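You operate a simulated robot arm through the tools that you are given. There is no shell and no other tool. Be economical: measure what you need, move in short steps, check, and stop when the job is done.

You are at the controls of a simulated two-armed robot. One attempt, no reset.

Task
Take the purple hand brush and put it on the worktop by the spoon pot.

Only the result counts: the job must be done as asked and must still hold three seconds after the hand-in. Knocking over, shifting, dropping, spilling or breaking anything else fails it.

Robot
Two 7-joint arms with two-finger parallel grippers on one trunk, on a base that drives. Base frame: it is fixed to the floor where the robot stands at the start and does not move with it; the origin is under the middle of the robot, x ahead of it, y to its left, z up. Units: mm, degrees, N and s.
The left shoulder is at the start at [60, 143, 818], the right one opposite. With the tool pointing down near the work surface each hand reaches from about 100 to 600 mm from the robot's upright axis, wherever it stands, measured 20 degrees to its own side. Places, roughly: worktop by the spoon pot [200, -1500, 900]. Payload 1.57 kg a hand.
Tool frame (each hand has its own): the origin (TCP) lies between the finger pads and is the grasp point; the fingertips stand 30 mm ahead of it; z points along the fingers, y is the line along which they close. The gripper opens to 110 mm. The fingers are 24 mm wide and 12 mm thick; the gripper's body (48 by 112 mm) begins 78 mm behind the TCP.
Orientation is that of the tool frame in the base frame, as a unit quaternion [x, y, z, w]. With the fingers straight down and closing along the base's y, the tool's x points along the base's -x, its y along +y and its z along -z.

Tools
- The arms move only by the tool nudge_tool. It takes "left_moves", "right_moves" or both (then of equal length, played together; a hand with none holds still); each is a list of rows, each a list of 7 numbers: the gripper command, from -1 (shut) to 1 (fully open), values between in proportion, then the shift along the tool's x, y, z in m, then the turn, a rotation vector about the tool's x, y, z in degrees. In form: [[gripper, x, y, z, ax, ay, az], ...]. A call has 1 to 10 rows; each row is the pose to reach, as a shift and turn from the pose commanded when the call began, along the tool's axes at that moment. Rows are played at 5 a second. More than 50 mm and 8.6 degrees between two rows, or a gripper value outside its range, and nothing of the call is played. Where a pose cannot be reached the arm comes as near as it can. A force on the tool above 40 N (or 10 N above the force at the start of the call, whichever is more), or a blocked arm, ends the call early, and 0.2 s more pass. Each finger travels about 45 mm/s and halts on what it meets, pressing with about 39 N; the grip force reading is that of the motor and also rises with nothing between the fingers. The clock runs only during rows and for 0.2 s after the last one: add rows that repeat a pose to give the fingers time. The reply holds the time, the measured pose of the TCP, the force on the tool along the base axes, the opening and the grip force, in the units named above and with some noise.
- Cameras (640 x 400 px; columns grow to the right, rows downward): "scene" is now at [59.4, -19.5, 1447.1]; the picture's right is [-0.15, -0.99, 0.00], its down [-0.71, 0.11, -0.70] and it looks along [0.69, -0.11, -0.72] (base axes); focal length 247 px, centre (320, 200). "left" rides on the left gripper at [70, -16, -141] in its tool frame; the picture's right is [0.23, 0.97, 0.00], its down [-0.86, 0.20, -0.48] and it looks along [-0.47, 0.11, 0.88] (tool axes); focal length 222 px, centre (320, 200). "right" rides on the right gripper at [70, 16, -141] in its tool frame; the picture's right is [-0.23, 0.97, 0.00], its down [-0.86, -0.20, -0.48] and it looks along [-0.47, -0.11, 0.88] (tool axes); focal length 222 px, centre (320, 200). There is no depth. A picture from a camera that has moved, and an enlarged one, comes with that camera's place and axes in the base frame and with its lens. The place of the scene camera against the robot may be out by one fixed shift of up to 25 mm in any direction.
- capture(camera): a new picture of that camera. No time passes.
- slide_trunk(by): slides the trunk up (or, below 0, down) by that many mm; the arms and the scene camera ride with it, the base frame stays. It gives what a move gives, with no picture.
- roll_base(legs): drives the robot by 1 to 6 legs, each [ahead, left, turn to the left] in mm, mm and degrees, along the robot's own axes; the way and the turn of a leg run together, so that a leg with both is an arc; at most 1500 mm and 180 degrees a leg. The arms and the cameras ride along, it lands a little off, and it stops where it bumps. It gives what a move gives.
- pan_tilt(pan, tilt): turns the head with the scene camera to pan (to the left, within 86 degrees either way) and tilt (down, from -29 to 69), counted from straight ahead of the robot. It gives what a move gives.
- close_up(camera, box): a new picture of the part [left, top, right, bottom] of that camera's present view, enlarged. No time passes.
- finish_job(): hands the job in; it is judged then, once.

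Work in short steps. Places have to be worked out from the pictures, the camera data and where the tool is seen: move nearer, look again, correct. Check each grasp and each placing, and mend what went wrong. You have 120 turns and 100 pictures in all, those below and enlarged ones among them. Open the grippers and draw the arms clear of the work before you hand the job in, unless the task says otherwise; then end with one line.

The tools are called after ">>>" as a command line: name --argument value ..., lists and objects as JSON in quotes. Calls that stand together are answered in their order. nudge_tool: Moves the arms, as the interface text tells. Its arguments: {"type":"object","properties":{"left_moves":{"type":"array","items":{"type":"array","items":{"type":"number"}}},"right_moves":{"type":"array","items":{"type":"array","items":{"type":"number"}}}},"required":[]} The other tools are called the same way: slide_trunk (by) slides the trunk up or down; roll_base (legs) drives the base; pan_tilt (pan, tilt) turns the head that bears the scene camera; capture (camera) takes a picture; close_up (camera, box) takes an enlarged picture of a part of a camera's view; finish_job () hands the job in.

At the start:

```text
clock: 0.0
left_tool_pos: [352.8, 166.0, 999.8]
left_tool_rot: [0.0, 1.0, 0.0, 0.0]
left_wrist_force: [-0.3, -0.5, 0.3]
left_finger_gap: 110.1
left_gripper_force: 0.0
right_tool_pos: [421.1, -187.5, 999.9]
right_tool_rot: [0.0, 1.0, -0.001, 0.001]
right_wrist_force: [-0.1, 0.0, -0.7]
right_finger_gap: 109.9
right_gripper_force: 0.1
trunk travel left (down, up): [-417.0, 173.0]
robot x, y, heading: [-0.5, -0.7, -0.0]
head pan, tilt: [-8.7, 45.7]
```

scene: 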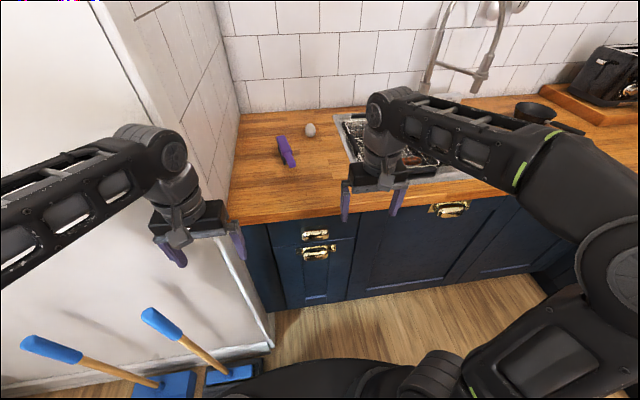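
right: 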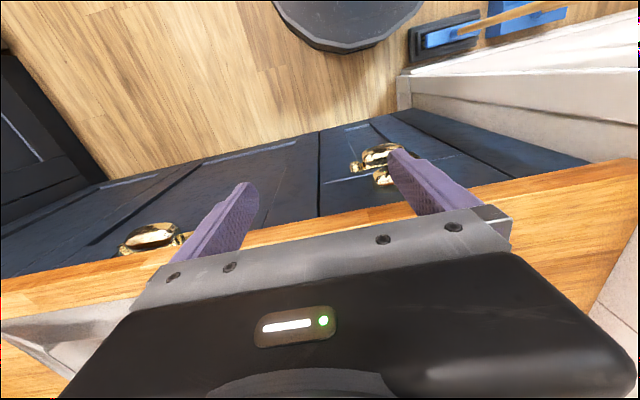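
left: 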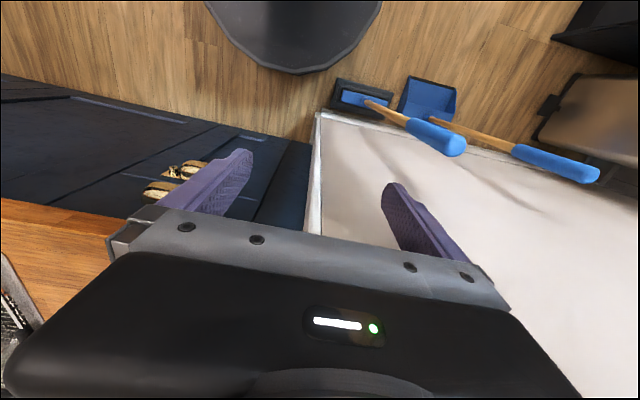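

I'll first look closer at the brush and its surroundings.

>>> close_up --camera "scene" --box '[220, 90, 380, 190]'

>>> pan_tilt --pan -70 --tilt 35

>>> capture --camera "scene"

```text
4.00 times, centred on (300, 140) of scene
camera zoom: at [59.4, -19.5, 1447.1], right [-0.15, -0.99, 0.0], down [-0.71, 0.11, -0.7], along [0.69, -0.11, -0.72], focal length 988 px, centre (400, 440)
```

zoom: 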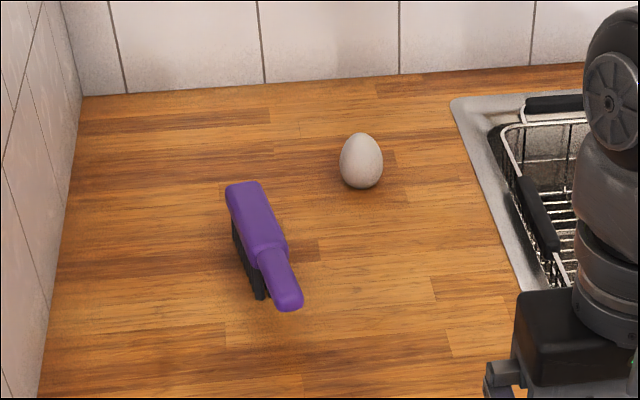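

```text
clock: 1.3
left_tool_pos: [353.8, 167.1, 1000.0]
left_tool_rot: [0.0, 1.0, 0.0, -0.001]
left_wrist_force: [0.1, 0.7, 0.3]
left_finger_gap: 109.9
left_gripper_force: 0.1
right_tool_pos: [420.6, -187.8, 998.8]
right_tool_rot: [0.0, 1.0, 0.0, 0.002]
right_wrist_force: [0.2, -0.4, 0.2]
right_finger_gap: 110.3
right_gripper_force: 0.0
trunk travel left (down, up): [-417.0, 173.0]
robot x, y, heading: [1.0, -2.0, -0.1]
head pan, tilt: [-70.0, 35.0]
```

```text
95 pictures are left
camera scene: at [9.8, -90.0, 1462.8], right [-0.94, -0.34, 0.0], down [-0.2, 0.54, -0.82], along [0.28, -0.77, -0.57], focal length 247 px, centre (320, 200)
```

scene: 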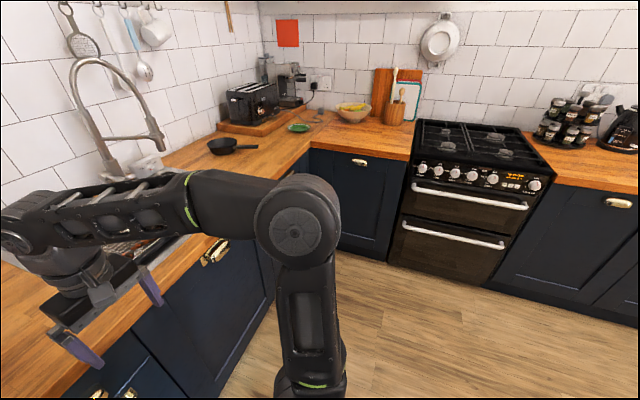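

The brush stands on its bristles at about (810,-5), its handle pointing toward me, and the spoon pot is on the far right-hand worktop. I draw the left hand back so it clears the fridge side, then move right and turn left.

>>> nudge_tool --left_moves '[[1, 0.04, 0, 0, 0, 0, 0], [1, 0.08, 0, 0, 0, 0, 0], [1, 0.12, 0, 0, 0, 0, 0], [1, 0.16, 0, 0, 0, 0, 0], [1, 0.18, 0, 0, 0, 0, 0]]'

>>> roll_base --legs '[[0, -230, 0], [0, 0, 38]]'

>>> pan_tilt --pan -20 --tilt 42

>>> capture --camera "scene"

```text
clock: 2.5
left_tool_pos: [219.5, 156.4, 965.0]
left_tool_rot: [0.0, 1.0, 0.001, 0.0]
left_wrist_force: [0.8, -0.6, 0.3]
left_finger_gap: 109.8
left_gripper_force: 0.0
left hand out of reach, approached as far as the arm can: row 2, 3, 4, 5
right_tool_pos: [421.0, -189.1, 999.9]
right_tool_rot: [0.0, 1.0, 0.001, 0.002]
right_wrist_force: [-0.4, -0.6, -0.2]
right_finger_gap: 109.8
right_gripper_force: 0.0
trunk travel left (down, up): [-417.0, 173.0]
robot x, y, heading: [-1.1, 4.4, 0.0]
head pan, tilt: [-70.0, 35.0]
```

```text
clock: 6.0
left_tool_pos: [74.2, 29.4, 966.1]
left_tool_rot: [-0.328, 0.945, 0.0, 0.0]
left_wrist_force: [0.3, -0.6, 0.3]
left_finger_gap: 110.0
left_gripper_force: 0.0
right_tool_pos: [447.1, -117.9, 998.9]
right_tool_rot: [-0.328, 0.945, 0.001, 0.002]
right_wrist_force: [0.2, 0.4, -0.9]
right_finger_gap: 109.7
right_gripper_force: 0.0
trunk travel left (down, up): [-417.0, 173.0]
robot x, y, heading: [2.1, -232.1, 38.3]
head pan, tilt: [-70.0, 35.0]
```

```text
clock: 7.2
left_tool_pos: [75.1, 30.0, 966.8]
left_tool_rot: [-0.328, 0.945, -0.001, 0.0]
left_wrist_force: [-0.5, 0.4, -0.4]
left_finger_gap: 110.0
left_gripper_force: 0.1
right_tool_pos: [447.4, -117.7, 999.5]
right_tool_rot: [-0.328, 0.945, 0.0, 0.0]
right_wrist_force: [0.2, 0.7, -0.7]
right_finger_gap: 110.1
right_gripper_force: 0.0
trunk travel left (down, up): [-417.0, 173.0]
robot x, y, heading: [4.6, -230.6, 38.4]
head pan, tilt: [-20.0, 42.0]
```

```text
94 pictures are left
camera scene: at [65.5, -230.7, 1452.3], right [0.31, -0.95, 0.0], down [-0.64, -0.21, -0.74], along [0.71, 0.23, -0.67], focal length 247 px, centre (320, 200)
```

scene: 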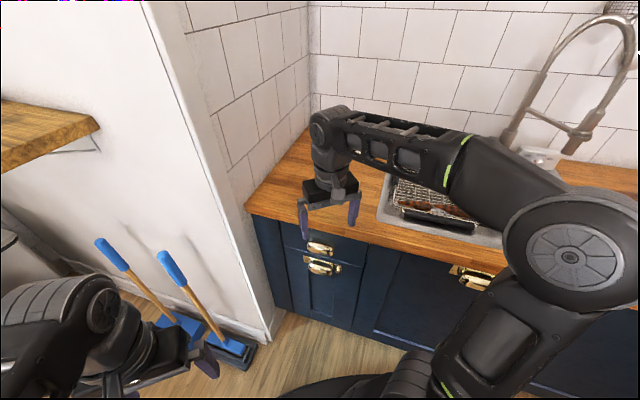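

The way is clear, so I drive straight toward the counter along base x in the turned pose, then look with both cameras.

>>> roll_base --legs '[[188, -149, 0]]'

>>> capture --camera "scene"

>>> capture --camera "right"

```text
clock: 9.0
left_tool_pos: [315.8, 29.7, 964.8]
left_tool_rot: [-0.33, 0.944, 0.001, 0.0]
left_wrist_force: [0.0, 0.4, 0.0]
left_finger_gap: 109.8
left_gripper_force: 0.1
right_tool_pos: [687.9, -116.4, 999.3]
right_tool_rot: [-0.33, 0.944, 0.001, 0.001]
right_wrist_force: [0.3, -0.5, -0.5]
right_finger_gap: 109.8
right_gripper_force: 0.2
trunk travel left (down, up): [-417.0, 173.0]
robot x, y, heading: [236.6, -232.8, 38.5]
head pan, tilt: [-20.0, 42.0]
```

```text
93 pictures are left
camera scene: at [306.9, -231.0, 1452.3], right [0.32, -0.95, 0.0], down [-0.64, -0.21, -0.74], along [0.7, 0.24, -0.67], focal length 247 px, centre (320, 200)
```

scene: 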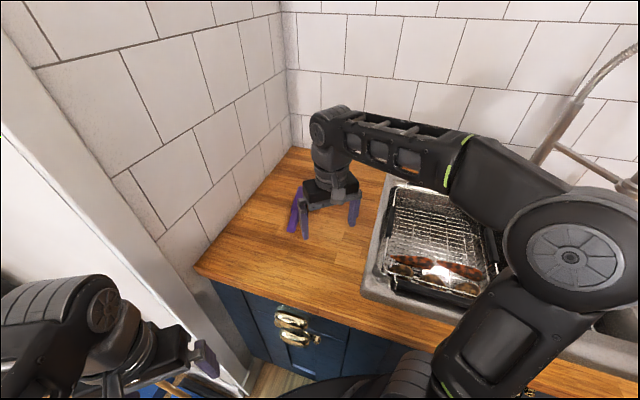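

```text
92 pictures are left
camera right: at [623.0, -147.1, 1140.4], right [-0.43, 0.9, 0.0], down [0.79, 0.38, 0.48], along [0.43, 0.21, -0.88], focal length 222 px, centre (320, 200)
```

right: 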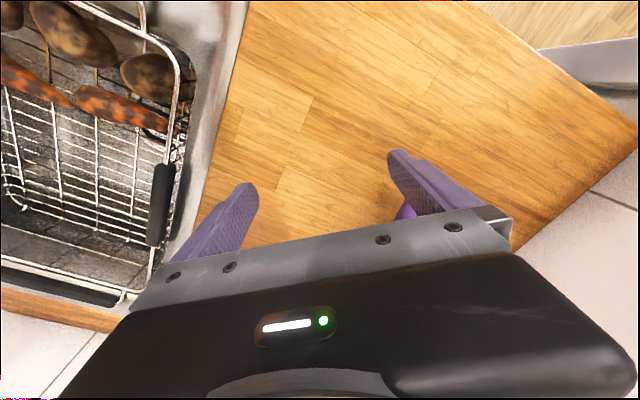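

The handle end shows at about (691,-17) under the left-hand finger. I raise the right hand, turn it so the fingers close across the brush, and move over the brush's head.

>>> nudge_tool --right_moves '[[1, 0, 0, -0.04, 0, 0, 0], [1, -0.035, 0.01, -0.04, 0, 0, 7], [1, -0.07, 0.02, -0.04, 0, 0, 14], [1, -0.105, 0.03, -0.04, 0, 0, 21], [1, -0.138, 0.037, -0.04, 0, 0, 28], [1, -0.138, 0.037, -0.04, 0, 0, 28]]'

>>> capture --camera "right"

>>> capture --camera "scene"

```text
clock: 10.4
left_tool_pos: [318.0, 29.9, 964.9]
left_tool_rot: [-0.33, 0.944, 0.0, -0.002]
left_wrist_force: [1.1, -0.4, -0.3]
left_finger_gap: 110.0
left_gripper_force: 0.1
right_tool_pos: [730.8, -48.3, 1012.0]
right_tool_rot: [-0.137, 0.99, 0.025, 0.005]
right_wrist_force: [0.8, -0.6, -0.3]
right_finger_gap: 110.2
right_gripper_force: 0.1
right hand out of reach, approached as far as the arm can: row 1, 2, 3, 4, 5, 6
trunk travel left (down, up): [-417.0, 173.0]
robot x, y, heading: [239.0, -232.7, 38.8]
head pan, tilt: [-20.0, 42.0]
```

```text
91 pictures are left
camera right: at [657.7, -59.1, 1152.7], right [-0.04, 1.0, 0.05], down [0.88, 0.01, 0.48], along [0.48, 0.06, -0.87], focal length 222 px, centre (320, 200)
```

right: 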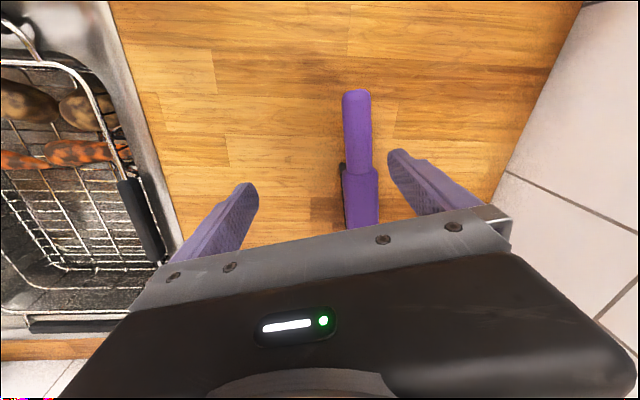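

```text
90 pictures are left
camera scene: at [310.7, -230.1, 1452.1], right [0.32, -0.95, 0.0], down [-0.64, -0.21, -0.74], along [0.7, 0.24, -0.67], focal length 247 px, centre (320, 200)
```

scene: 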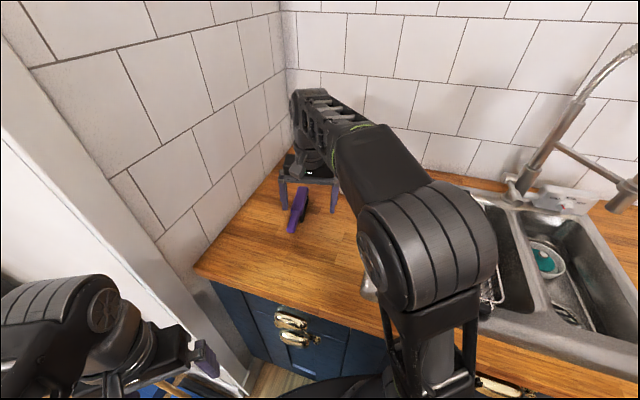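

The arm is at its reach limit. The brush head runs from about (735,-1) to (845,25), so I raise the trunk and shift the base a bit closer.

>>> slide_trunk --by 100

>>> roll_base --legs '[[47, 27, 0]]'

>>> capture --camera "right"

```text
clock: 11.7
left_tool_pos: [314.1, 30.4, 1031.7]
left_tool_rot: [-0.33, 0.944, 0.001, -0.001]
left_wrist_force: [0.2, -0.6, 0.1]
left_finger_gap: 110.0
left_gripper_force: 0.0
right_tool_pos: [726.6, -48.6, 1079.6]
right_tool_rot: [-0.137, 0.99, 0.024, 0.006]
right_wrist_force: [0.2, -0.3, 0.4]
right_finger_gap: 110.2
right_gripper_force: 0.0
trunk travel left (down, up): [-517.0, 73.0]
robot x, y, heading: [235.3, -232.9, 38.3]
head pan, tilt: [-20.0, 42.0]
```

```text
clock: 12.8
left_tool_pos: [336.6, 40.2, 1038.2]
left_tool_rot: [-0.302, 0.953, 0.009, -0.002]
left_wrist_force: [0.1, -0.8, -0.6]
left_finger_gap: 110.0
left_gripper_force: 0.1
right_tool_pos: [743.9, -63.8, 1082.7]
right_tool_rot: [-0.107, 0.994, 0.034, 0.004]
right_wrist_force: [0.0, 0.4, -0.1]
right_finger_gap: 110.0
right_gripper_force: 0.1
trunk travel left (down, up): [-517.0, 73.0]
robot x, y, heading: [241.0, -202.3, 35.2]
head pan, tilt: [-20.0, 42.0]
stopped in leg 1: the robot was blocked; the commanded pose is now the measured one
```

```text
89 pictures are left
camera right: at [671.8, -72.8, 1223.0], right [0.01, 1.0, 0.07], down [0.88, -0.04, 0.48], along [0.48, 0.05, -0.88], focal length 222 px, centre (320, 200)
```

right: 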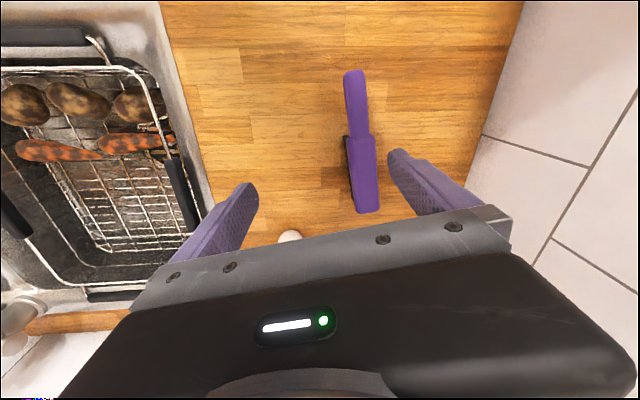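

The base is against the cabinet, but that will do. The brush axis runs from (665,-17) to (846,15), so I move the hand above (785,5) at z≈1020, squared up and half open.

>>> nudge_tool --right_moves '[[0.5, -0.018, 0.018, 0.0, 1.3, 0, 0.8], [0.4, -0.036, 0.036, 0.02, 2.6, 0, 1.6], [0.4, -0.054, 0.054, 0.045, 3.9, 0, 2.3], [0.4, -0.054, 0.054, 0.067, 3.9, 0, 2.3], [0.4, -0.054, 0.054, 0.067, 3.9, 0, 2.3]]'

>>> capture --camera "right"

>>> capture --camera "scene"

```text
clock: 14.1
left_tool_pos: [335.1, 38.0, 1040.4]
left_tool_rot: [-0.303, 0.953, 0.011, -0.001]
left_wrist_force: [-0.1, 0.7, 0.1]
left_finger_gap: 110.1
left_gripper_force: 0.0
right_tool_pos: [783.7, 8.3, 1020.4]
right_tool_rot: [-0.087, 0.996, 0.0, 0.01]
right_wrist_force: [0.4, -0.7, 0.3]
right_finger_gap: 77.1
right_gripper_force: 0.0
right hand out of reach, approached as far as the arm can: row 1, 2, 3
trunk travel left (down, up): [-517.0, 73.0]
robot x, y, heading: [242.0, -197.3, 35.2]
head pan, tilt: [-20.0, 42.0]
```

```text
88 pictures are left
camera right: at [708.4, 11.3, 1160.9], right [0.05, 1.0, 0.0], down [0.87, -0.05, 0.49], along [0.49, -0.02, -0.87], focal length 222 px, centre (320, 200)
```

right: 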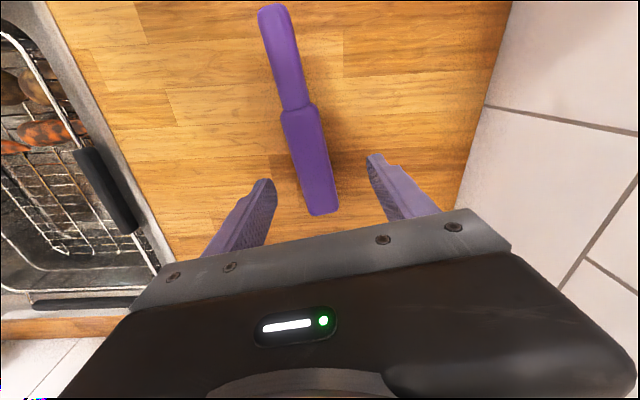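

```text
87 pictures are left
camera scene: at [314.5, -229.9, 1521.4], right [0.26, -0.96, -0.02], down [-0.65, -0.16, -0.74], along [0.71, 0.21, -0.67], focal length 247 px, centre (320, 200)
```

scene: 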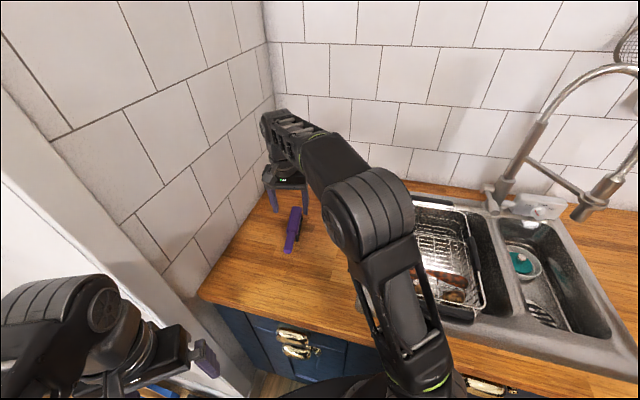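

The brush is roughly aligned: at x=785 its centre line is y≈-2 while the TCP is at y=8. I shift 10 mm right and descend to z≈955.

>>> nudge_tool --right_moves '[[0.4, -0.003, -0.01, 0, 0, 0, 0], [0.4, -0.003, -0.01, 0.02, 0, 0, 0], [0.4, -0.003, -0.01, 0.04, 0, 0, 0], [0.4, -0.003, -0.01, 0.055, 0, 0, 0], [0.4, -0.003, -0.01, 0.065, 0, 0, 0], [0.4, -0.003, -0.01, 0.065, 0, 0, 0]]'

>>> capture --camera "right"

>>> close_up --camera "scene" --box '[220, 150, 380, 250]'

```text
clock: 15.4
left_tool_pos: [335.4, 39.5, 1040.1]
left_tool_rot: [-0.302, 0.953, 0.009, 0.0]
left_wrist_force: [0.0, 0.4, 0.1]
left_finger_gap: 110.0
left_gripper_force: 0.2
right_tool_pos: [790.0, -4.9, 955.9]
right_tool_rot: [-0.088, 0.996, 0.0, 0.009]
right_wrist_force: [-0.3, 0.0, -0.1]
right_finger_gap: 76.9
right_gripper_force: 0.0
trunk travel left (down, up): [-517.0, 73.0]
robot x, y, heading: [244.8, -198.6, 35.2]
head pan, tilt: [-20.0, 42.0]
```

```text
86 pictures are left
camera right: at [715.5, -0.7, 1095.3], right [0.05, 1.0, 0.0], down [0.87, -0.05, 0.49], along [0.49, -0.02, -0.87], focal length 222 px, centre (320, 200)
```

right: 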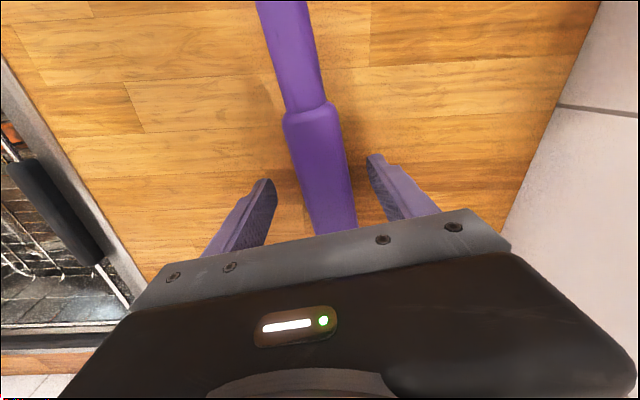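

```text
4.00 times, centred on (300, 200) of scene
camera zoom: at [314.8, -229.7, 1521.4], right [0.26, -0.96, -0.02], down [-0.65, -0.16, -0.74], along [0.71, 0.21, -0.67], focal length 988 px, centre (400, 200)
```

zoom: 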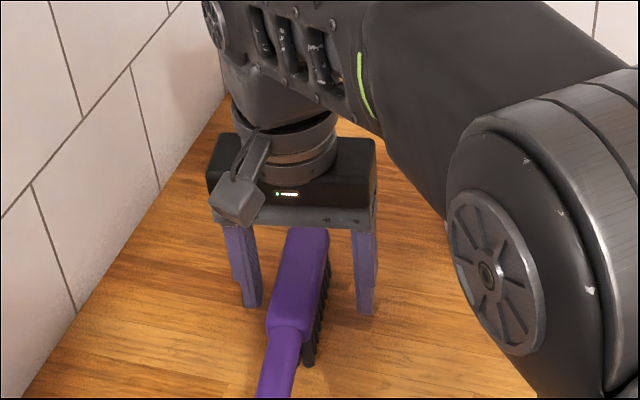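

The fingers straddle the brush head evenly. I lower a few mm and close.

>>> nudge_tool --right_moves '[[0.4, 0, 0, 0.006, 0, 0, 0], [0, 0, 0, 0.006, 0, 0, 0], [-0.3, 0, 0, 0.006, 0, 0, 0], [-0.6, 0, 0, 0.006, 0, 0, 0], [-1, 0, 0, 0.006, 0, 0, 0], [-1, 0, 0, 0.006, 0, 0, 0], [-1, 0, 0, 0.006, 0, 0, 0], [-1, 0, 0, 0.006, 0, 0, 0]]'

>>> capture --camera "right"

```text
clock: 17.2
left_tool_pos: [334.9, 39.8, 1039.4]
left_tool_rot: [-0.302, 0.953, 0.01, 0.0]
left_wrist_force: [-0.2, 1.0, 0.4]
left_finger_gap: 110.2
left_gripper_force: 0.1
right_tool_pos: [789.4, -4.0, 948.9]
right_tool_rot: [-0.088, 0.996, 0.0, 0.008]
right_wrist_force: [-1.2, -1.8, 3.9]
right_finger_gap: 33.6
right_gripper_force: 38.7
trunk travel left (down, up): [-517.0, 73.0]
robot x, y, heading: [241.0, -198.2, 35.3]
head pan, tilt: [-20.0, 42.0]
```

```text
84 pictures are left
camera right: at [715.4, -0.7, 1089.7], right [0.05, 1.0, 0.0], down [0.87, -0.05, 0.49], along [0.49, -0.02, -0.87], focal length 222 px, centre (320, 200)
```

right: 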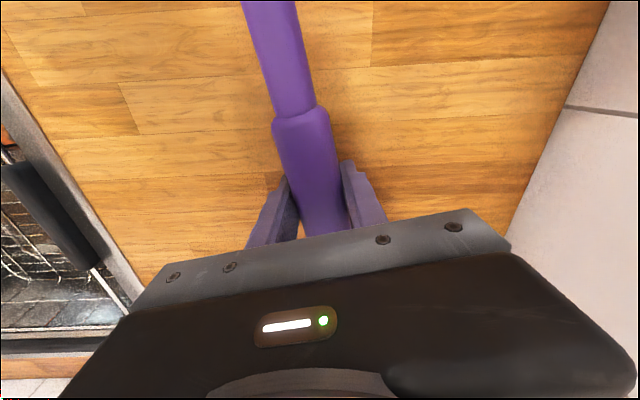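

Gripped at 34 mm with 39 N. I lift straight up, pulling back a little toward the robot, and check.

>>> nudge_tool --right_moves '[[-1, 0, 0, -0.02, 0, 0, 0], [-1, 0, 0, -0.04, 0, 0, 0], [-1, 0.02, 0, -0.06, 0, 0, 0], [-1, 0.05, -0.02, -0.08, 0, 0, 0], [-1, 0.08, -0.04, -0.09, 0, 0, 0], [-1, 0.08, -0.04, -0.1, 0, 0, 0]]'

>>> capture --camera "right"

>>> capture --camera "scene"

```text
clock: 18.6
left_tool_pos: [335.7, 39.1, 1039.4]
left_tool_rot: [-0.304, 0.953, 0.01, 0.0]
left_wrist_force: [-0.4, 0.6, -0.3]
left_finger_gap: 110.0
left_gripper_force: 0.2
right_tool_pos: [716.7, -57.3, 1047.6]
right_tool_rot: [-0.088, 0.996, 0.0, 0.009]
right_wrist_force: [0.5, 0.4, -2.2]
right_finger_gap: 33.9
right_gripper_force: 39.4
trunk travel left (down, up): [-517.0, 73.0]
robot x, y, heading: [243.3, -197.6, 35.4]
head pan, tilt: [-20.0, 42.0]
```

```text
83 pictures are left
camera right: at [641.7, -54.5, 1188.1], right [0.05, 1.0, 0.0], down [0.87, -0.05, 0.49], along [0.49, -0.02, -0.87], focal length 222 px, centre (320, 200)
```

right: 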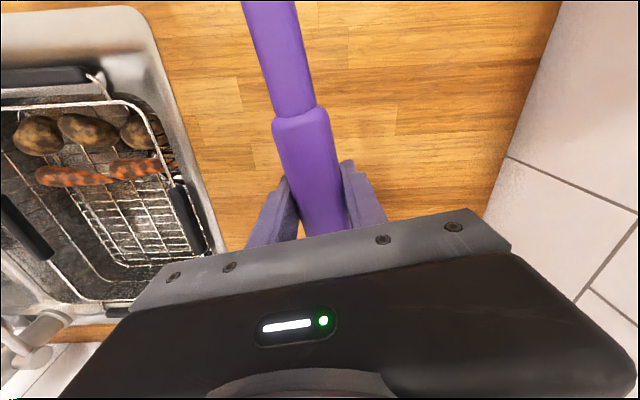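

```text
82 pictures are left
camera scene: at [315.4, -229.2, 1521.5], right [0.26, -0.96, -0.02], down [-0.65, -0.16, -0.74], along [0.71, 0.21, -0.67], focal length 247 px, centre (320, 200)
```

scene: 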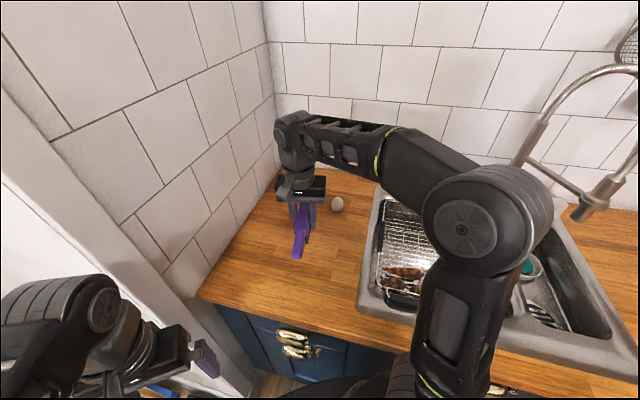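

The brush is held firmly. I back the base away from the counter along -x.

>>> roll_base --legs '[[-236, 168, 0]]'

>>> pan_tilt --pan -86 --tilt 40

>>> capture --camera "scene"

```text
clock: 19.9
left_tool_pos: [361.7, 57.4, 1040.6]
left_tool_rot: [-0.264, 0.964, 0.006, -0.013]
left_wrist_force: [0.3, 0.3, 1.0]
left_finger_gap: 109.8
left_gripper_force: 0.0
right_tool_pos: [733.5, -70.0, 1042.4]
right_tool_rot: [-0.05, 0.999, -0.006, -0.003]
right_wrist_force: [-0.1, 0.2, -1.4]
right_finger_gap: 33.5
right_gripper_force: 39.0
trunk travel left (down, up): [-517.0, 73.0]
robot x, y, heading: [231.4, -187.7, 30.8]
head pan, tilt: [-20.0, 42.0]
stopped in leg 1: the robot was blocked; the commanded pose is now the measured one
```

```text
clock: 21.3
left_tool_pos: [360.5, 57.1, 1039.9]
left_tool_rot: [-0.265, 0.964, 0.007, -0.014]
left_wrist_force: [-0.1, 0.1, 0.2]
left_finger_gap: 109.9
left_gripper_force: 0.1
right_tool_pos: [733.9, -69.9, 1041.3]
right_tool_rot: [-0.049, 0.999, -0.008, -0.005]
right_wrist_force: [-0.5, -0.6, -1.2]
right_finger_gap: 33.8
right_gripper_force: 39.0
trunk travel left (down, up): [-517.0, 73.0]
robot x, y, heading: [221.9, -186.3, 30.8]
head pan, tilt: [-85.9, 40.0]
```

```text
81 pictures are left
camera scene: at [307.5, -289.3, 1530.1], right [-0.82, -0.57, 0.02], down [-0.39, 0.53, -0.75], along [0.42, -0.62, -0.66], focal length 247 px, centre (320, 200)
```

scene: 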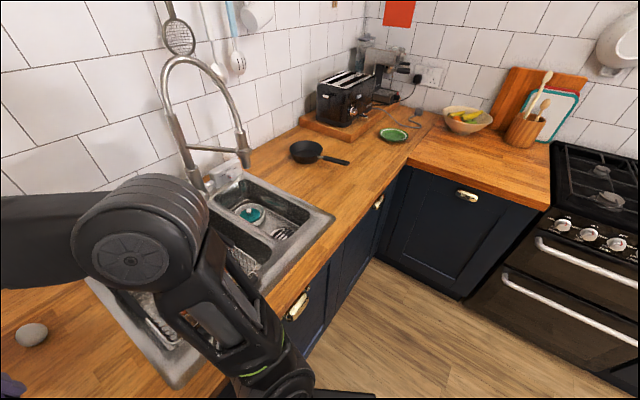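

Something blocked the base while moving left and turned it clockwise, probably the left arm. I look to the left.

>>> pan_tilt --pan 50 --tilt 45

>>> capture --camera "scene"

>>> capture --camera "left"

```text
clock: 23.5
left_tool_pos: [361.5, 57.1, 1040.6]
left_tool_rot: [-0.264, 0.964, 0.006, -0.015]
left_wrist_force: [0.7, 0.4, 0.4]
left_finger_gap: 110.1
left_gripper_force: 0.1
right_tool_pos: [732.9, -70.0, 1040.5]
right_tool_rot: [-0.048, 0.999, -0.007, -0.005]
right_wrist_force: [0.8, -0.3, -1.3]
right_finger_gap: 33.7
right_gripper_force: 39.2
trunk travel left (down, up): [-517.0, 73.0]
robot x, y, heading: [222.7, -186.2, 30.7]
head pan, tilt: [50.0, 45.0]
```

```text
80 pictures are left
camera scene: at [271.2, -139.2, 1525.0], right [0.99, -0.16, -0.04], down [-0.14, -0.69, -0.71], along [0.09, 0.7, -0.71], focal length 247 px, centre (320, 200)
```

scene: 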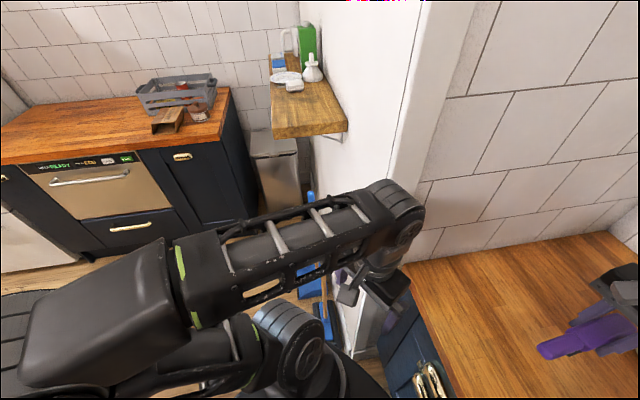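

```text
79 pictures are left
camera left: at [314.3, 7.0, 1183.9], right [-0.69, 0.72, 0.02], down [0.65, 0.61, 0.46], along [0.32, 0.34, -0.89], focal length 222 px, centre (320, 200)
```

left: 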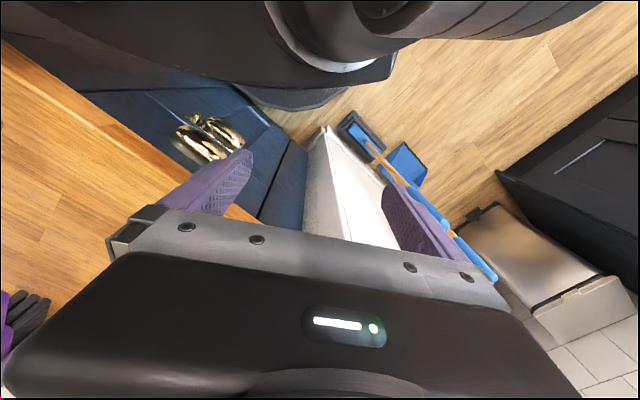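

The left wrist is pressed against the partition's end. Backing straight along the heading takes it away from that wall.

>>> roll_base --legs '[[-300, 0, 0]]'

>>> capture --camera "scene"

>>> capture --camera "right"

```text
clock: 24.8
left_tool_pos: [262.6, -81.2, 1067.1]
left_tool_rot: [-0.354, 0.935, -0.001, 0.011]
left_wrist_force: [0.4, -1.3, 0.2]
left_finger_gap: 110.0
left_gripper_force: 0.0
right_tool_pos: [651.1, -136.5, 1086.3]
right_tool_rot: [-0.141, 0.99, -0.005, 0.021]
right_wrist_force: [0.0, -1.4, -1.8]
right_finger_gap: 33.6
right_gripper_force: 39.1
trunk travel left (down, up): [-517.0, 73.0]
robot x, y, heading: [220.8, -330.4, 41.6]
head pan, tilt: [50.0, 45.0]
stopped in leg 1: the robot was blocked; the commanded pose is now the measured one
```

```text
78 pictures are left
camera scene: at [207.3, -278.4, 1549.8], right [1.0, 0.03, 0.0], down [0.02, -0.71, -0.71], along [-0.02, 0.71, -0.71], focal length 247 px, centre (320, 200)
```

scene: 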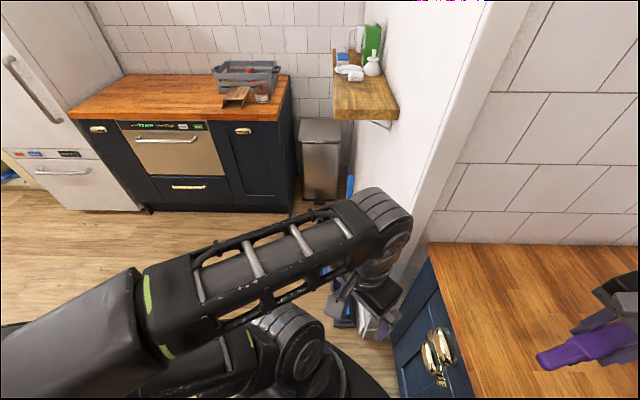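

```text
77 pictures are left
camera right: at [574.2, -140.2, 1224.0], right [-0.05, 1.0, -0.01], down [0.86, 0.05, 0.51], along [0.51, 0.02, -0.86], focal length 222 px, centre (320, 200)
```

right: 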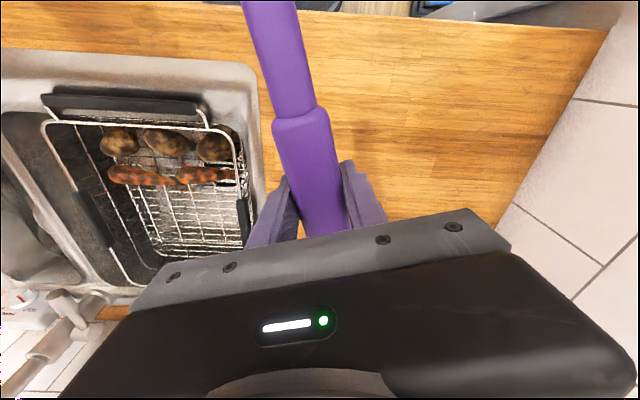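

The base was blocked again, although the trunk height now reads right. I look down toward the front and right to find what's touching.

>>> pan_tilt --pan -45 --tilt 69

>>> capture --camera "scene"

>>> pan_tilt --pan 15 --tilt 69

>>> capture --camera "scene"

>>> capture --camera "left"

```text
clock: 26.5
left_tool_pos: [257.3, -81.8, 1064.8]
left_tool_rot: [-0.354, 0.935, -0.002, 0.011]
left_wrist_force: [-0.6, 0.2, -0.6]
left_finger_gap: 110.2
left_gripper_force: 0.2
right_tool_pos: [647.2, -137.7, 1085.2]
right_tool_rot: [-0.141, 0.99, -0.006, 0.021]
right_wrist_force: [0.0, -0.5, -1.8]
right_finger_gap: 33.5
right_gripper_force: 39.6
trunk travel left (down, up): [-517.0, 73.0]
robot x, y, heading: [218.8, -333.4, 41.6]
head pan, tilt: [-45.0, 68.8]
```

```text
76 pictures are left
camera scene: at [260.1, -363.9, 1519.2], right [-0.06, -1.0, 0.0], down [-0.93, 0.06, -0.36], along [0.36, -0.02, -0.93], focal length 247 px, centre (320, 200)
```

scene: 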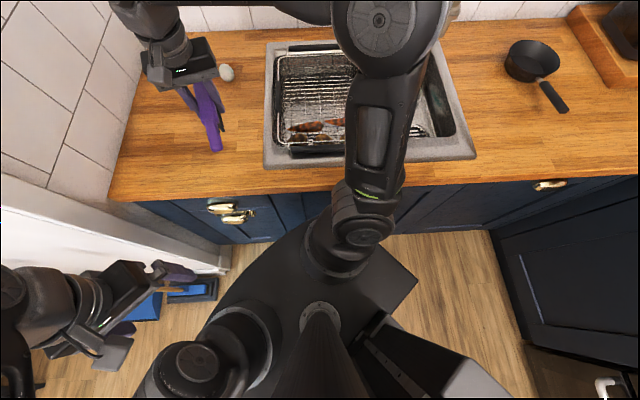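

```text
clock: 27.8
left_tool_pos: [259.2, -83.6, 1065.7]
left_tool_rot: [-0.353, 0.935, -0.001, 0.011]
left_wrist_force: [-0.6, -0.5, 0.6]
left_finger_gap: 110.2
left_gripper_force: 0.1
right_tool_pos: [647.3, -137.4, 1084.3]
right_tool_rot: [-0.142, 0.99, -0.007, 0.022]
right_wrist_force: [-0.8, 0.7, -1.4]
right_finger_gap: 33.7
right_gripper_force: 38.6
trunk travel left (down, up): [-517.0, 73.0]
robot x, y, heading: [215.3, -334.9, 41.7]
head pan, tilt: [15.0, 68.8]
```

```text
75 pictures are left
camera scene: at [235.2, -313.9, 1519.1], right [0.83, -0.55, 0.0], down [-0.51, -0.78, -0.36], along [0.2, 0.3, -0.93], focal length 247 px, centre (320, 200)
```

scene: 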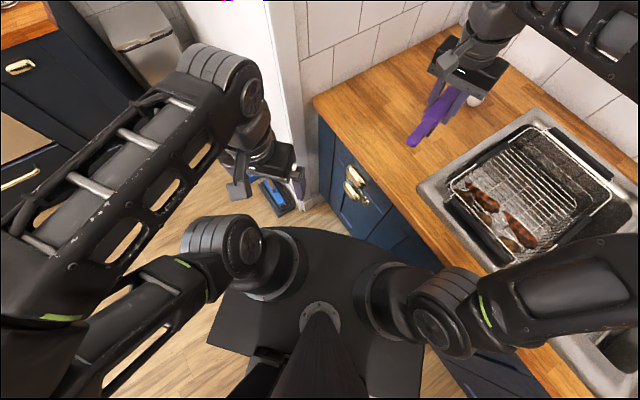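

```text
74 pictures are left
camera left: at [213.8, -140.8, 1206.9], right [-0.82, 0.58, -0.01], down [0.5, 0.71, 0.49], along [0.3, 0.4, -0.87], focal length 222 px, centre (320, 200)
```

left: 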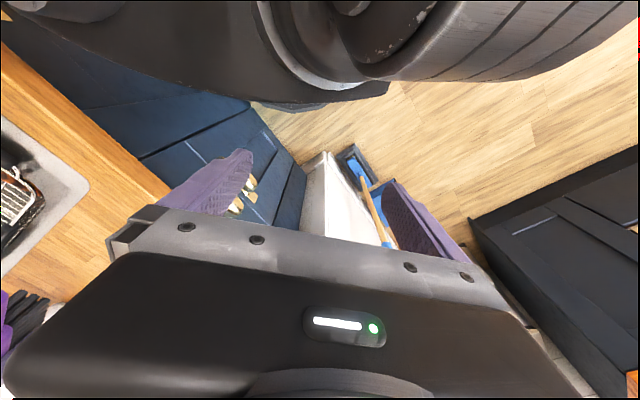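

Now the heights are consistent again; the torso plate had likely caught on the drawer handles and has slid free. I try a short straight back-off.

>>> roll_base --legs '[[-120, 0, 0]]'

>>> capture --camera "scene"

```text
clock: 29.0
left_tool_pos: [167.2, -161.3, 1065.9]
left_tool_rot: [-0.354, 0.935, -0.001, 0.011]
left_wrist_force: [-0.2, -0.4, -0.8]
left_finger_gap: 110.0
left_gripper_force: 0.1
right_tool_pos: [556.4, -218.3, 1086.1]
right_tool_rot: [-0.141, 0.99, -0.004, 0.022]
right_wrist_force: [-0.5, 0.3, -1.0]
right_finger_gap: 33.4
right_gripper_force: 39.0
trunk travel left (down, up): [-517.0, 73.0]
robot x, y, heading: [126.2, -409.7, 41.2]
head pan, tilt: [15.0, 68.8]
```

```text
73 pictures are left
camera scene: at [144.0, -394.6, 1519.2], right [0.83, -0.55, 0.0], down [-0.51, -0.78, -0.36], along [0.2, 0.3, -0.93], focal length 247 px, centre (320, 200)
```

scene: 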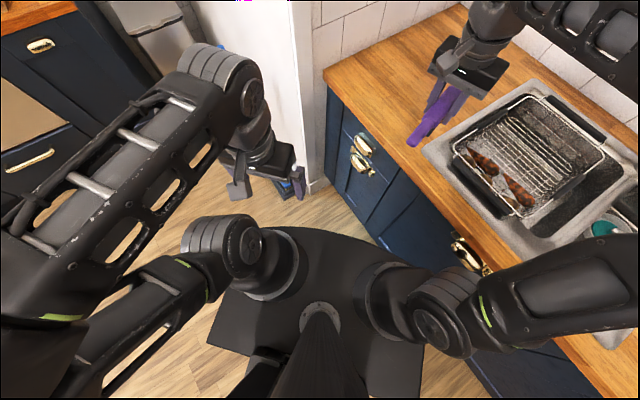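

Free now. I back further away from the counter, then turn right toward the spoon-pot worktop and look.

>>> roll_base --legs '[[-150, 130, 0], [0, 0, -60]]'

>>> pan_tilt --pan -50 --tilt 40

>>> capture --camera "scene"

```text
clock: 33.2
left_tool_pos: [167.9, -325.6, 1065.8]
left_tool_rot: [0.16, 0.987, -0.006, 0.009]
left_wrist_force: [-0.2, -0.3, -0.1]
left_finger_gap: 110.2
left_gripper_force: 0.1
right_tool_pos: [314.3, -689.1, 1085.5]
right_tool_rot: [0.372, 0.928, -0.016, 0.016]
right_wrist_force: [0.4, -0.5, -1.3]
right_finger_gap: 33.9
right_gripper_force: 39.7
trunk travel left (down, up): [-517.0, 73.0]
robot x, y, heading: [-70.3, -415.9, -18.5]
head pan, tilt: [15.0, 68.8]
```

```text
clock: 34.6
left_tool_pos: [168.1, -324.4, 1065.7]
left_tool_rot: [0.161, 0.987, -0.007, 0.01]
left_wrist_force: [0.0, 0.1, 0.9]
left_finger_gap: 110.1
left_gripper_force: 0.0
right_tool_pos: [315.4, -688.9, 1085.1]
right_tool_rot: [0.372, 0.928, -0.016, 0.016]
right_wrist_force: [0.0, -0.1, -1.8]
right_finger_gap: 33.7
right_gripper_force: 39.3
trunk travel left (down, up): [-517.0, 73.0]
robot x, y, heading: [-70.3, -413.7, -18.6]
head pan, tilt: [-50.0, 40.0]
```

```text
72 pictures are left
camera scene: at [-57.2, -491.6, 1555.2], right [-0.93, -0.37, 0.0], down [-0.24, 0.6, -0.77], along [0.28, -0.71, -0.64], focal length 247 px, centre (320, 200)
```

scene: 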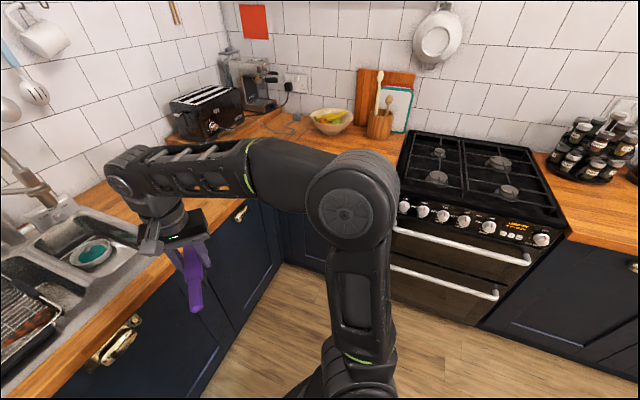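

The route is clear. I turn to heading about -65° and drive most of the way toward the worktop.

>>> roll_base --legs '[[0, 0, -46], [430, -20, 0]]'

>>> pan_tilt --pan -15 --tilt 45

>>> capture --camera "scene"

>>> capture --camera "right"

```text
clock: 39.3
left_tool_pos: [331.6, -921.7, 1066.2]
left_tool_rot: [0.533, 0.846, -0.01, 0.006]
left_wrist_force: [0.5, -0.2, 0.5]
left_finger_gap: 110.0
left_gripper_force: 0.2
right_tool_pos: [170.2, -1279.5, 1084.9]
right_tool_rot: [0.705, 0.709, -0.02, 0.008]
right_wrist_force: [0.7, 0.7, -1.7]
right_finger_gap: 33.6
right_gripper_force: 39.1
trunk travel left (down, up): [-517.0, 73.0]
robot x, y, heading: [99.2, -810.6, -64.6]
head pan, tilt: [-50.0, 40.0]
```

```text
clock: 40.3
left_tool_pos: [330.6, -921.1, 1065.6]
left_tool_rot: [0.533, 0.846, -0.01, 0.006]
left_wrist_force: [1.0, -0.5, 0.8]
left_finger_gap: 110.0
left_gripper_force: 0.0
right_tool_pos: [170.2, -1278.0, 1084.3]
right_tool_rot: [0.706, 0.708, -0.021, 0.009]
right_wrist_force: [-0.3, -1.3, -1.5]
right_finger_gap: 33.8
right_gripper_force: 38.3
trunk travel left (down, up): [-517.0, 73.0]
robot x, y, heading: [101.7, -813.2, -64.5]
head pan, tilt: [-15.0, 45.0]
```

```text
71 pictures are left
camera scene: at [111.5, -871.8, 1548.0], right [-0.98, -0.18, 0.0], down [-0.13, 0.7, -0.71], along [0.13, -0.7, -0.71], focal length 247 px, centre (320, 200)
```

scene: 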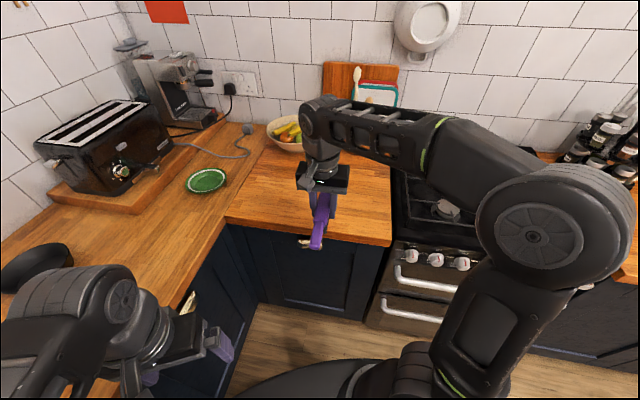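

```text
70 pictures are left
camera right: at [187.7, -1203.2, 1223.2], right [0.97, -0.22, -0.01], down [-0.19, -0.84, 0.52], along [-0.12, -0.5, -0.86], focal length 222 px, centre (320, 200)
```

right: 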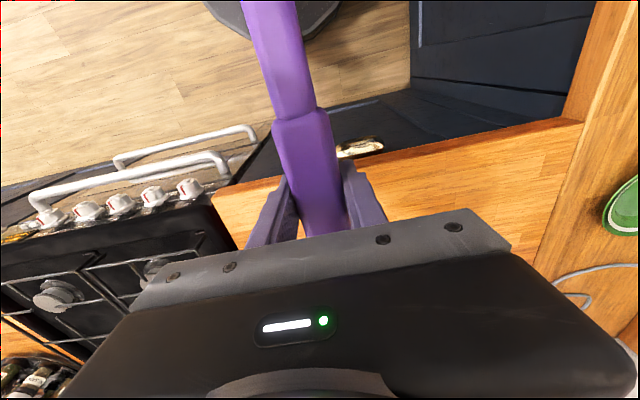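

The hand is at (170,-1279), the worktop front edge is at y≈-1335, the oven edge at x≈-25, and the pot near (115,-1830). I drive about 185 mm closer along -y.

>>> roll_base --legs '[[167, -80, 0]]'

>>> capture --camera "scene"

>>> capture --camera "right"

```text
clock: 41.9
left_tool_pos: [331.4, -1102.7, 1065.3]
left_tool_rot: [0.532, 0.847, -0.009, 0.006]
left_wrist_force: [0.1, 0.2, 0.1]
left_finger_gap: 110.0
left_gripper_force: 0.0
right_tool_pos: [172.0, -1463.0, 1085.1]
right_tool_rot: [0.703, 0.711, -0.02, 0.008]
right_wrist_force: [-0.2, -0.6, -1.5]
right_finger_gap: 33.6
right_gripper_force: 38.5
trunk travel left (down, up): [-517.0, 73.0]
robot x, y, heading: [101.1, -995.5, -63.9]
head pan, tilt: [-15.0, 45.0]
```

```text
69 pictures are left
camera scene: at [112.1, -1056.6, 1547.9], right [-0.98, -0.19, 0.0], down [-0.13, 0.7, -0.71], along [0.13, -0.69, -0.71], focal length 247 px, centre (320, 200)
```

scene: 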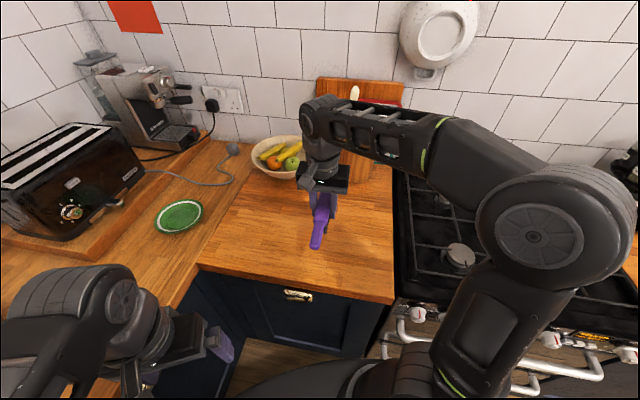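

```text
68 pictures are left
camera right: at [190.2, -1387.2, 1222.7], right [0.98, -0.22, -0.01], down [-0.18, -0.84, 0.52], along [-0.12, -0.5, -0.86], focal length 222 px, centre (320, 200)
```

right: 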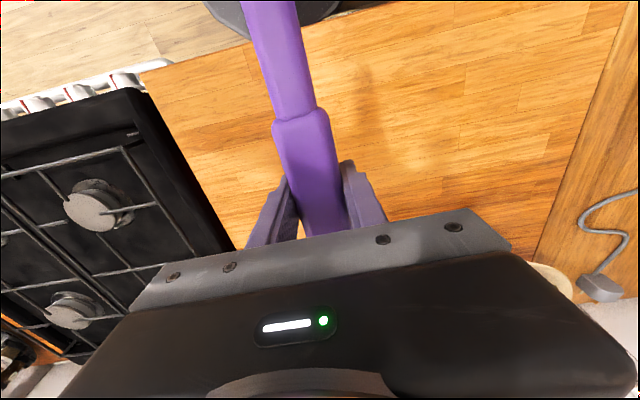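

The hand is over clear worktop. I reach out 100 mm further toward the pot, level the tool to its grasp tilt, and lower to z≈985.

>>> nudge_tool --right_moves '[[-1, -0.035, 0, 0.01, -0.5, 0.6, 0], [-1, -0.07, 0, 0.03, -0.9, 1.2, 0], [-1, -0.1, 0, 0.06, -0.9, 1.2, 0], [-1, -0.101, 0, 0.09, -0.9, 1.2, 0], [-1, -0.101, 0, 0.104, -0.9, 1.2, 0], [-1, -0.101, 0, 0.104, -0.9, 1.2, 0]]'

>>> capture --camera "scene"

>>> capture --camera "right"

```text
clock: 43.3
left_tool_pos: [332.0, -1102.4, 1065.3]
left_tool_rot: [0.531, 0.847, -0.01, 0.006]
left_wrist_force: [-0.8, 0.2, -0.3]
left_finger_gap: 109.9
left_gripper_force: 0.0
right_tool_pos: [173.6, -1565.9, 987.4]
right_tool_rot: [0.703, 0.711, -0.008, 0.007]
right_wrist_force: [-0.2, -0.2, -0.5]
right_finger_gap: 33.6
right_gripper_force: 38.5
trunk travel left (down, up): [-517.0, 73.0]
robot x, y, heading: [103.6, -993.1, -64.2]
head pan, tilt: [-15.0, 45.0]
```

```text
67 pictures are left
camera scene: at [112.0, -1054.9, 1548.0], right [-0.98, -0.19, 0.0], down [-0.13, 0.69, -0.71], along [0.13, -0.69, -0.71], focal length 247 px, centre (320, 200)
```

scene: 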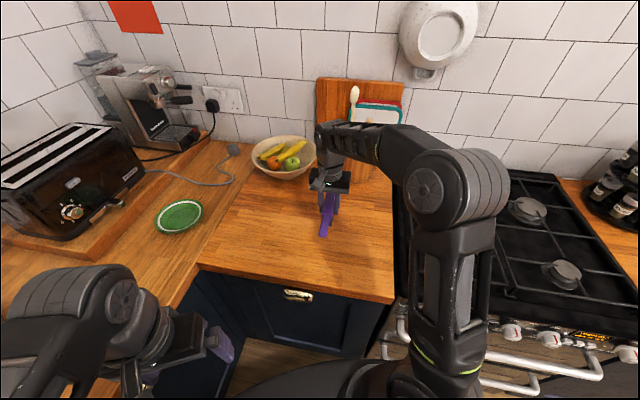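

```text
66 pictures are left
camera right: at [188.9, -1492.9, 1126.4], right [0.98, -0.22, 0.0], down [-0.19, -0.85, 0.5], along [-0.1, -0.48, -0.87], focal length 222 px, centre (320, 200)
```

right: 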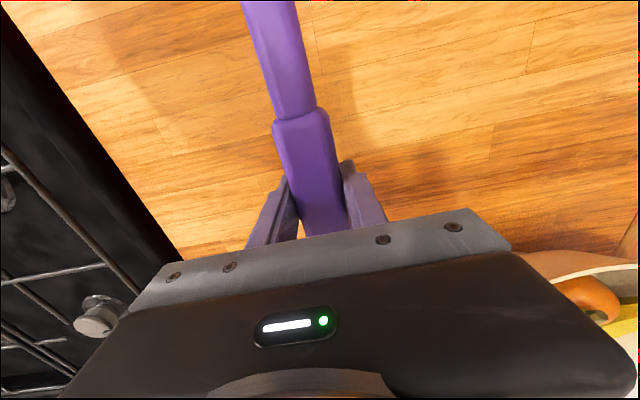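

Clear around the brush. I lower slowly to just about the grasp height (949).

>>> nudge_tool --right_moves '[[-1, 0, 0, 0.012, 0, 0, 0], [-1, 0, 0, 0.024, 0, 0, 0], [-1, 0, 0, 0.032, 0, 0, 0], [-1, 0, 0, 0.037, 0, 0, 0], [-1, 0, 0, 0.037, 0, 0, 0]]'

>>> capture --camera "right"

>>> close_up --camera "scene" --box '[250, 150, 410, 250]'

```text
clock: 44.5
left_tool_pos: [330.8, -1101.5, 1066.8]
left_tool_rot: [0.532, 0.847, -0.01, 0.007]
left_wrist_force: [-0.1, -0.7, 0.2]
left_finger_gap: 110.2
left_gripper_force: 0.2
right_tool_pos: [171.9, -1566.6, 949.5]
right_tool_rot: [0.703, 0.711, -0.008, 0.007]
right_wrist_force: [-0.8, -1.4, 6.2]
right_finger_gap: 33.6
right_gripper_force: 38.8
trunk travel left (down, up): [-517.0, 73.0]
robot x, y, heading: [99.4, -992.7, -64.0]
head pan, tilt: [-15.0, 45.0]
```

```text
65 pictures are left
camera right: at [187.3, -1493.9, 1089.2], right [0.98, -0.22, 0.0], down [-0.19, -0.85, 0.5], along [-0.1, -0.49, -0.87], focal length 222 px, centre (320, 200)
```

right: 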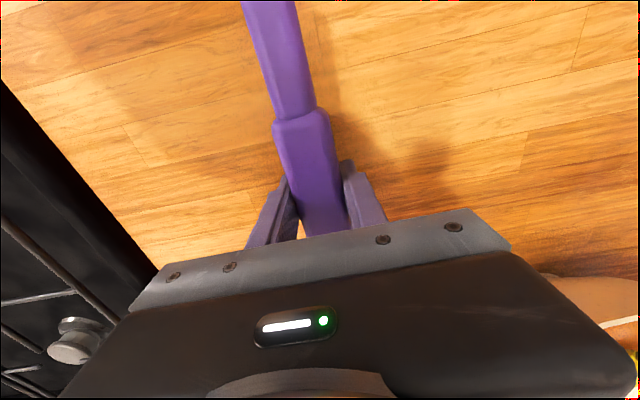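

```text
4.00 times, centred on (330, 200) of scene
camera zoom: at [111.9, -1054.6, 1548.2], right [-0.98, -0.19, 0.0], down [-0.13, 0.69, -0.71], along [0.13, -0.69, -0.71], focal length 988 px, centre (280, 200)
```

zoom: 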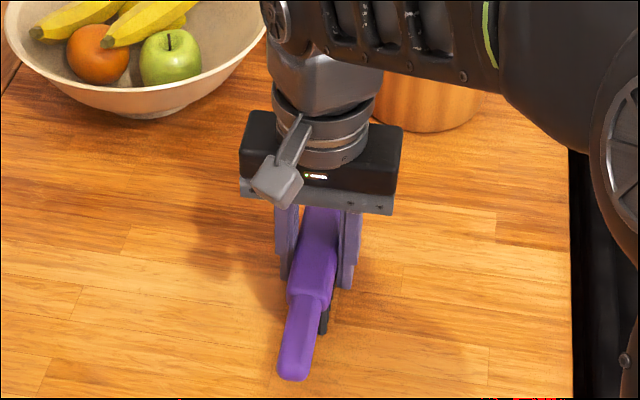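

The bristles touch the worktop (6 N up). I open partway and let it settle.

>>> nudge_tool --right_moves '[[-0.2, 0, 0, 0, 0, 0, 0], [0, 0, 0, 0, 0, 0, 0], [0.2, 0, 0, 0, 0, 0, 0], [0.4, 0, 0, 0, 0, 0, 0], [0.4, 0, 0, 0, 0, 0, 0]]'

>>> capture --camera "right"

```text
clock: 45.7
left_tool_pos: [331.7, -1102.4, 1065.9]
left_tool_rot: [0.531, 0.847, -0.01, 0.006]
left_wrist_force: [-0.7, 0.5, 0.3]
left_finger_gap: 109.6
left_gripper_force: 0.1
right_tool_pos: [172.5, -1566.6, 948.4]
right_tool_rot: [0.703, 0.711, -0.008, 0.006]
right_wrist_force: [0.2, 0.8, 0.3]
right_finger_gap: 77.1
right_gripper_force: 0.1
trunk travel left (down, up): [-517.0, 73.0]
robot x, y, heading: [100.3, -992.8, -63.9]
head pan, tilt: [-15.0, 45.0]
```

```text
63 pictures are left
camera right: at [187.5, -1494.0, 1088.6], right [0.98, -0.22, 0.0], down [-0.19, -0.85, 0.5], along [-0.1, -0.49, -0.87], focal length 222 px, centre (320, 200)
```

right: 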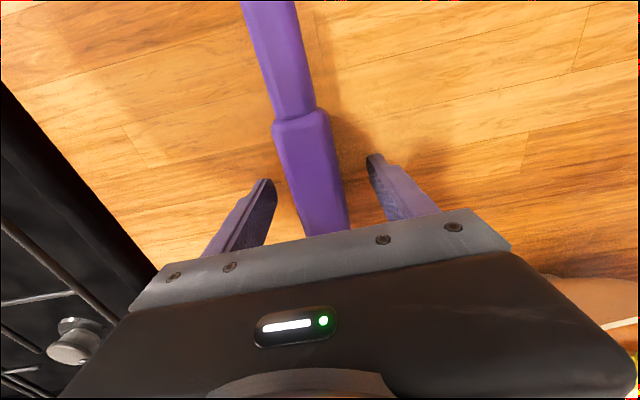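

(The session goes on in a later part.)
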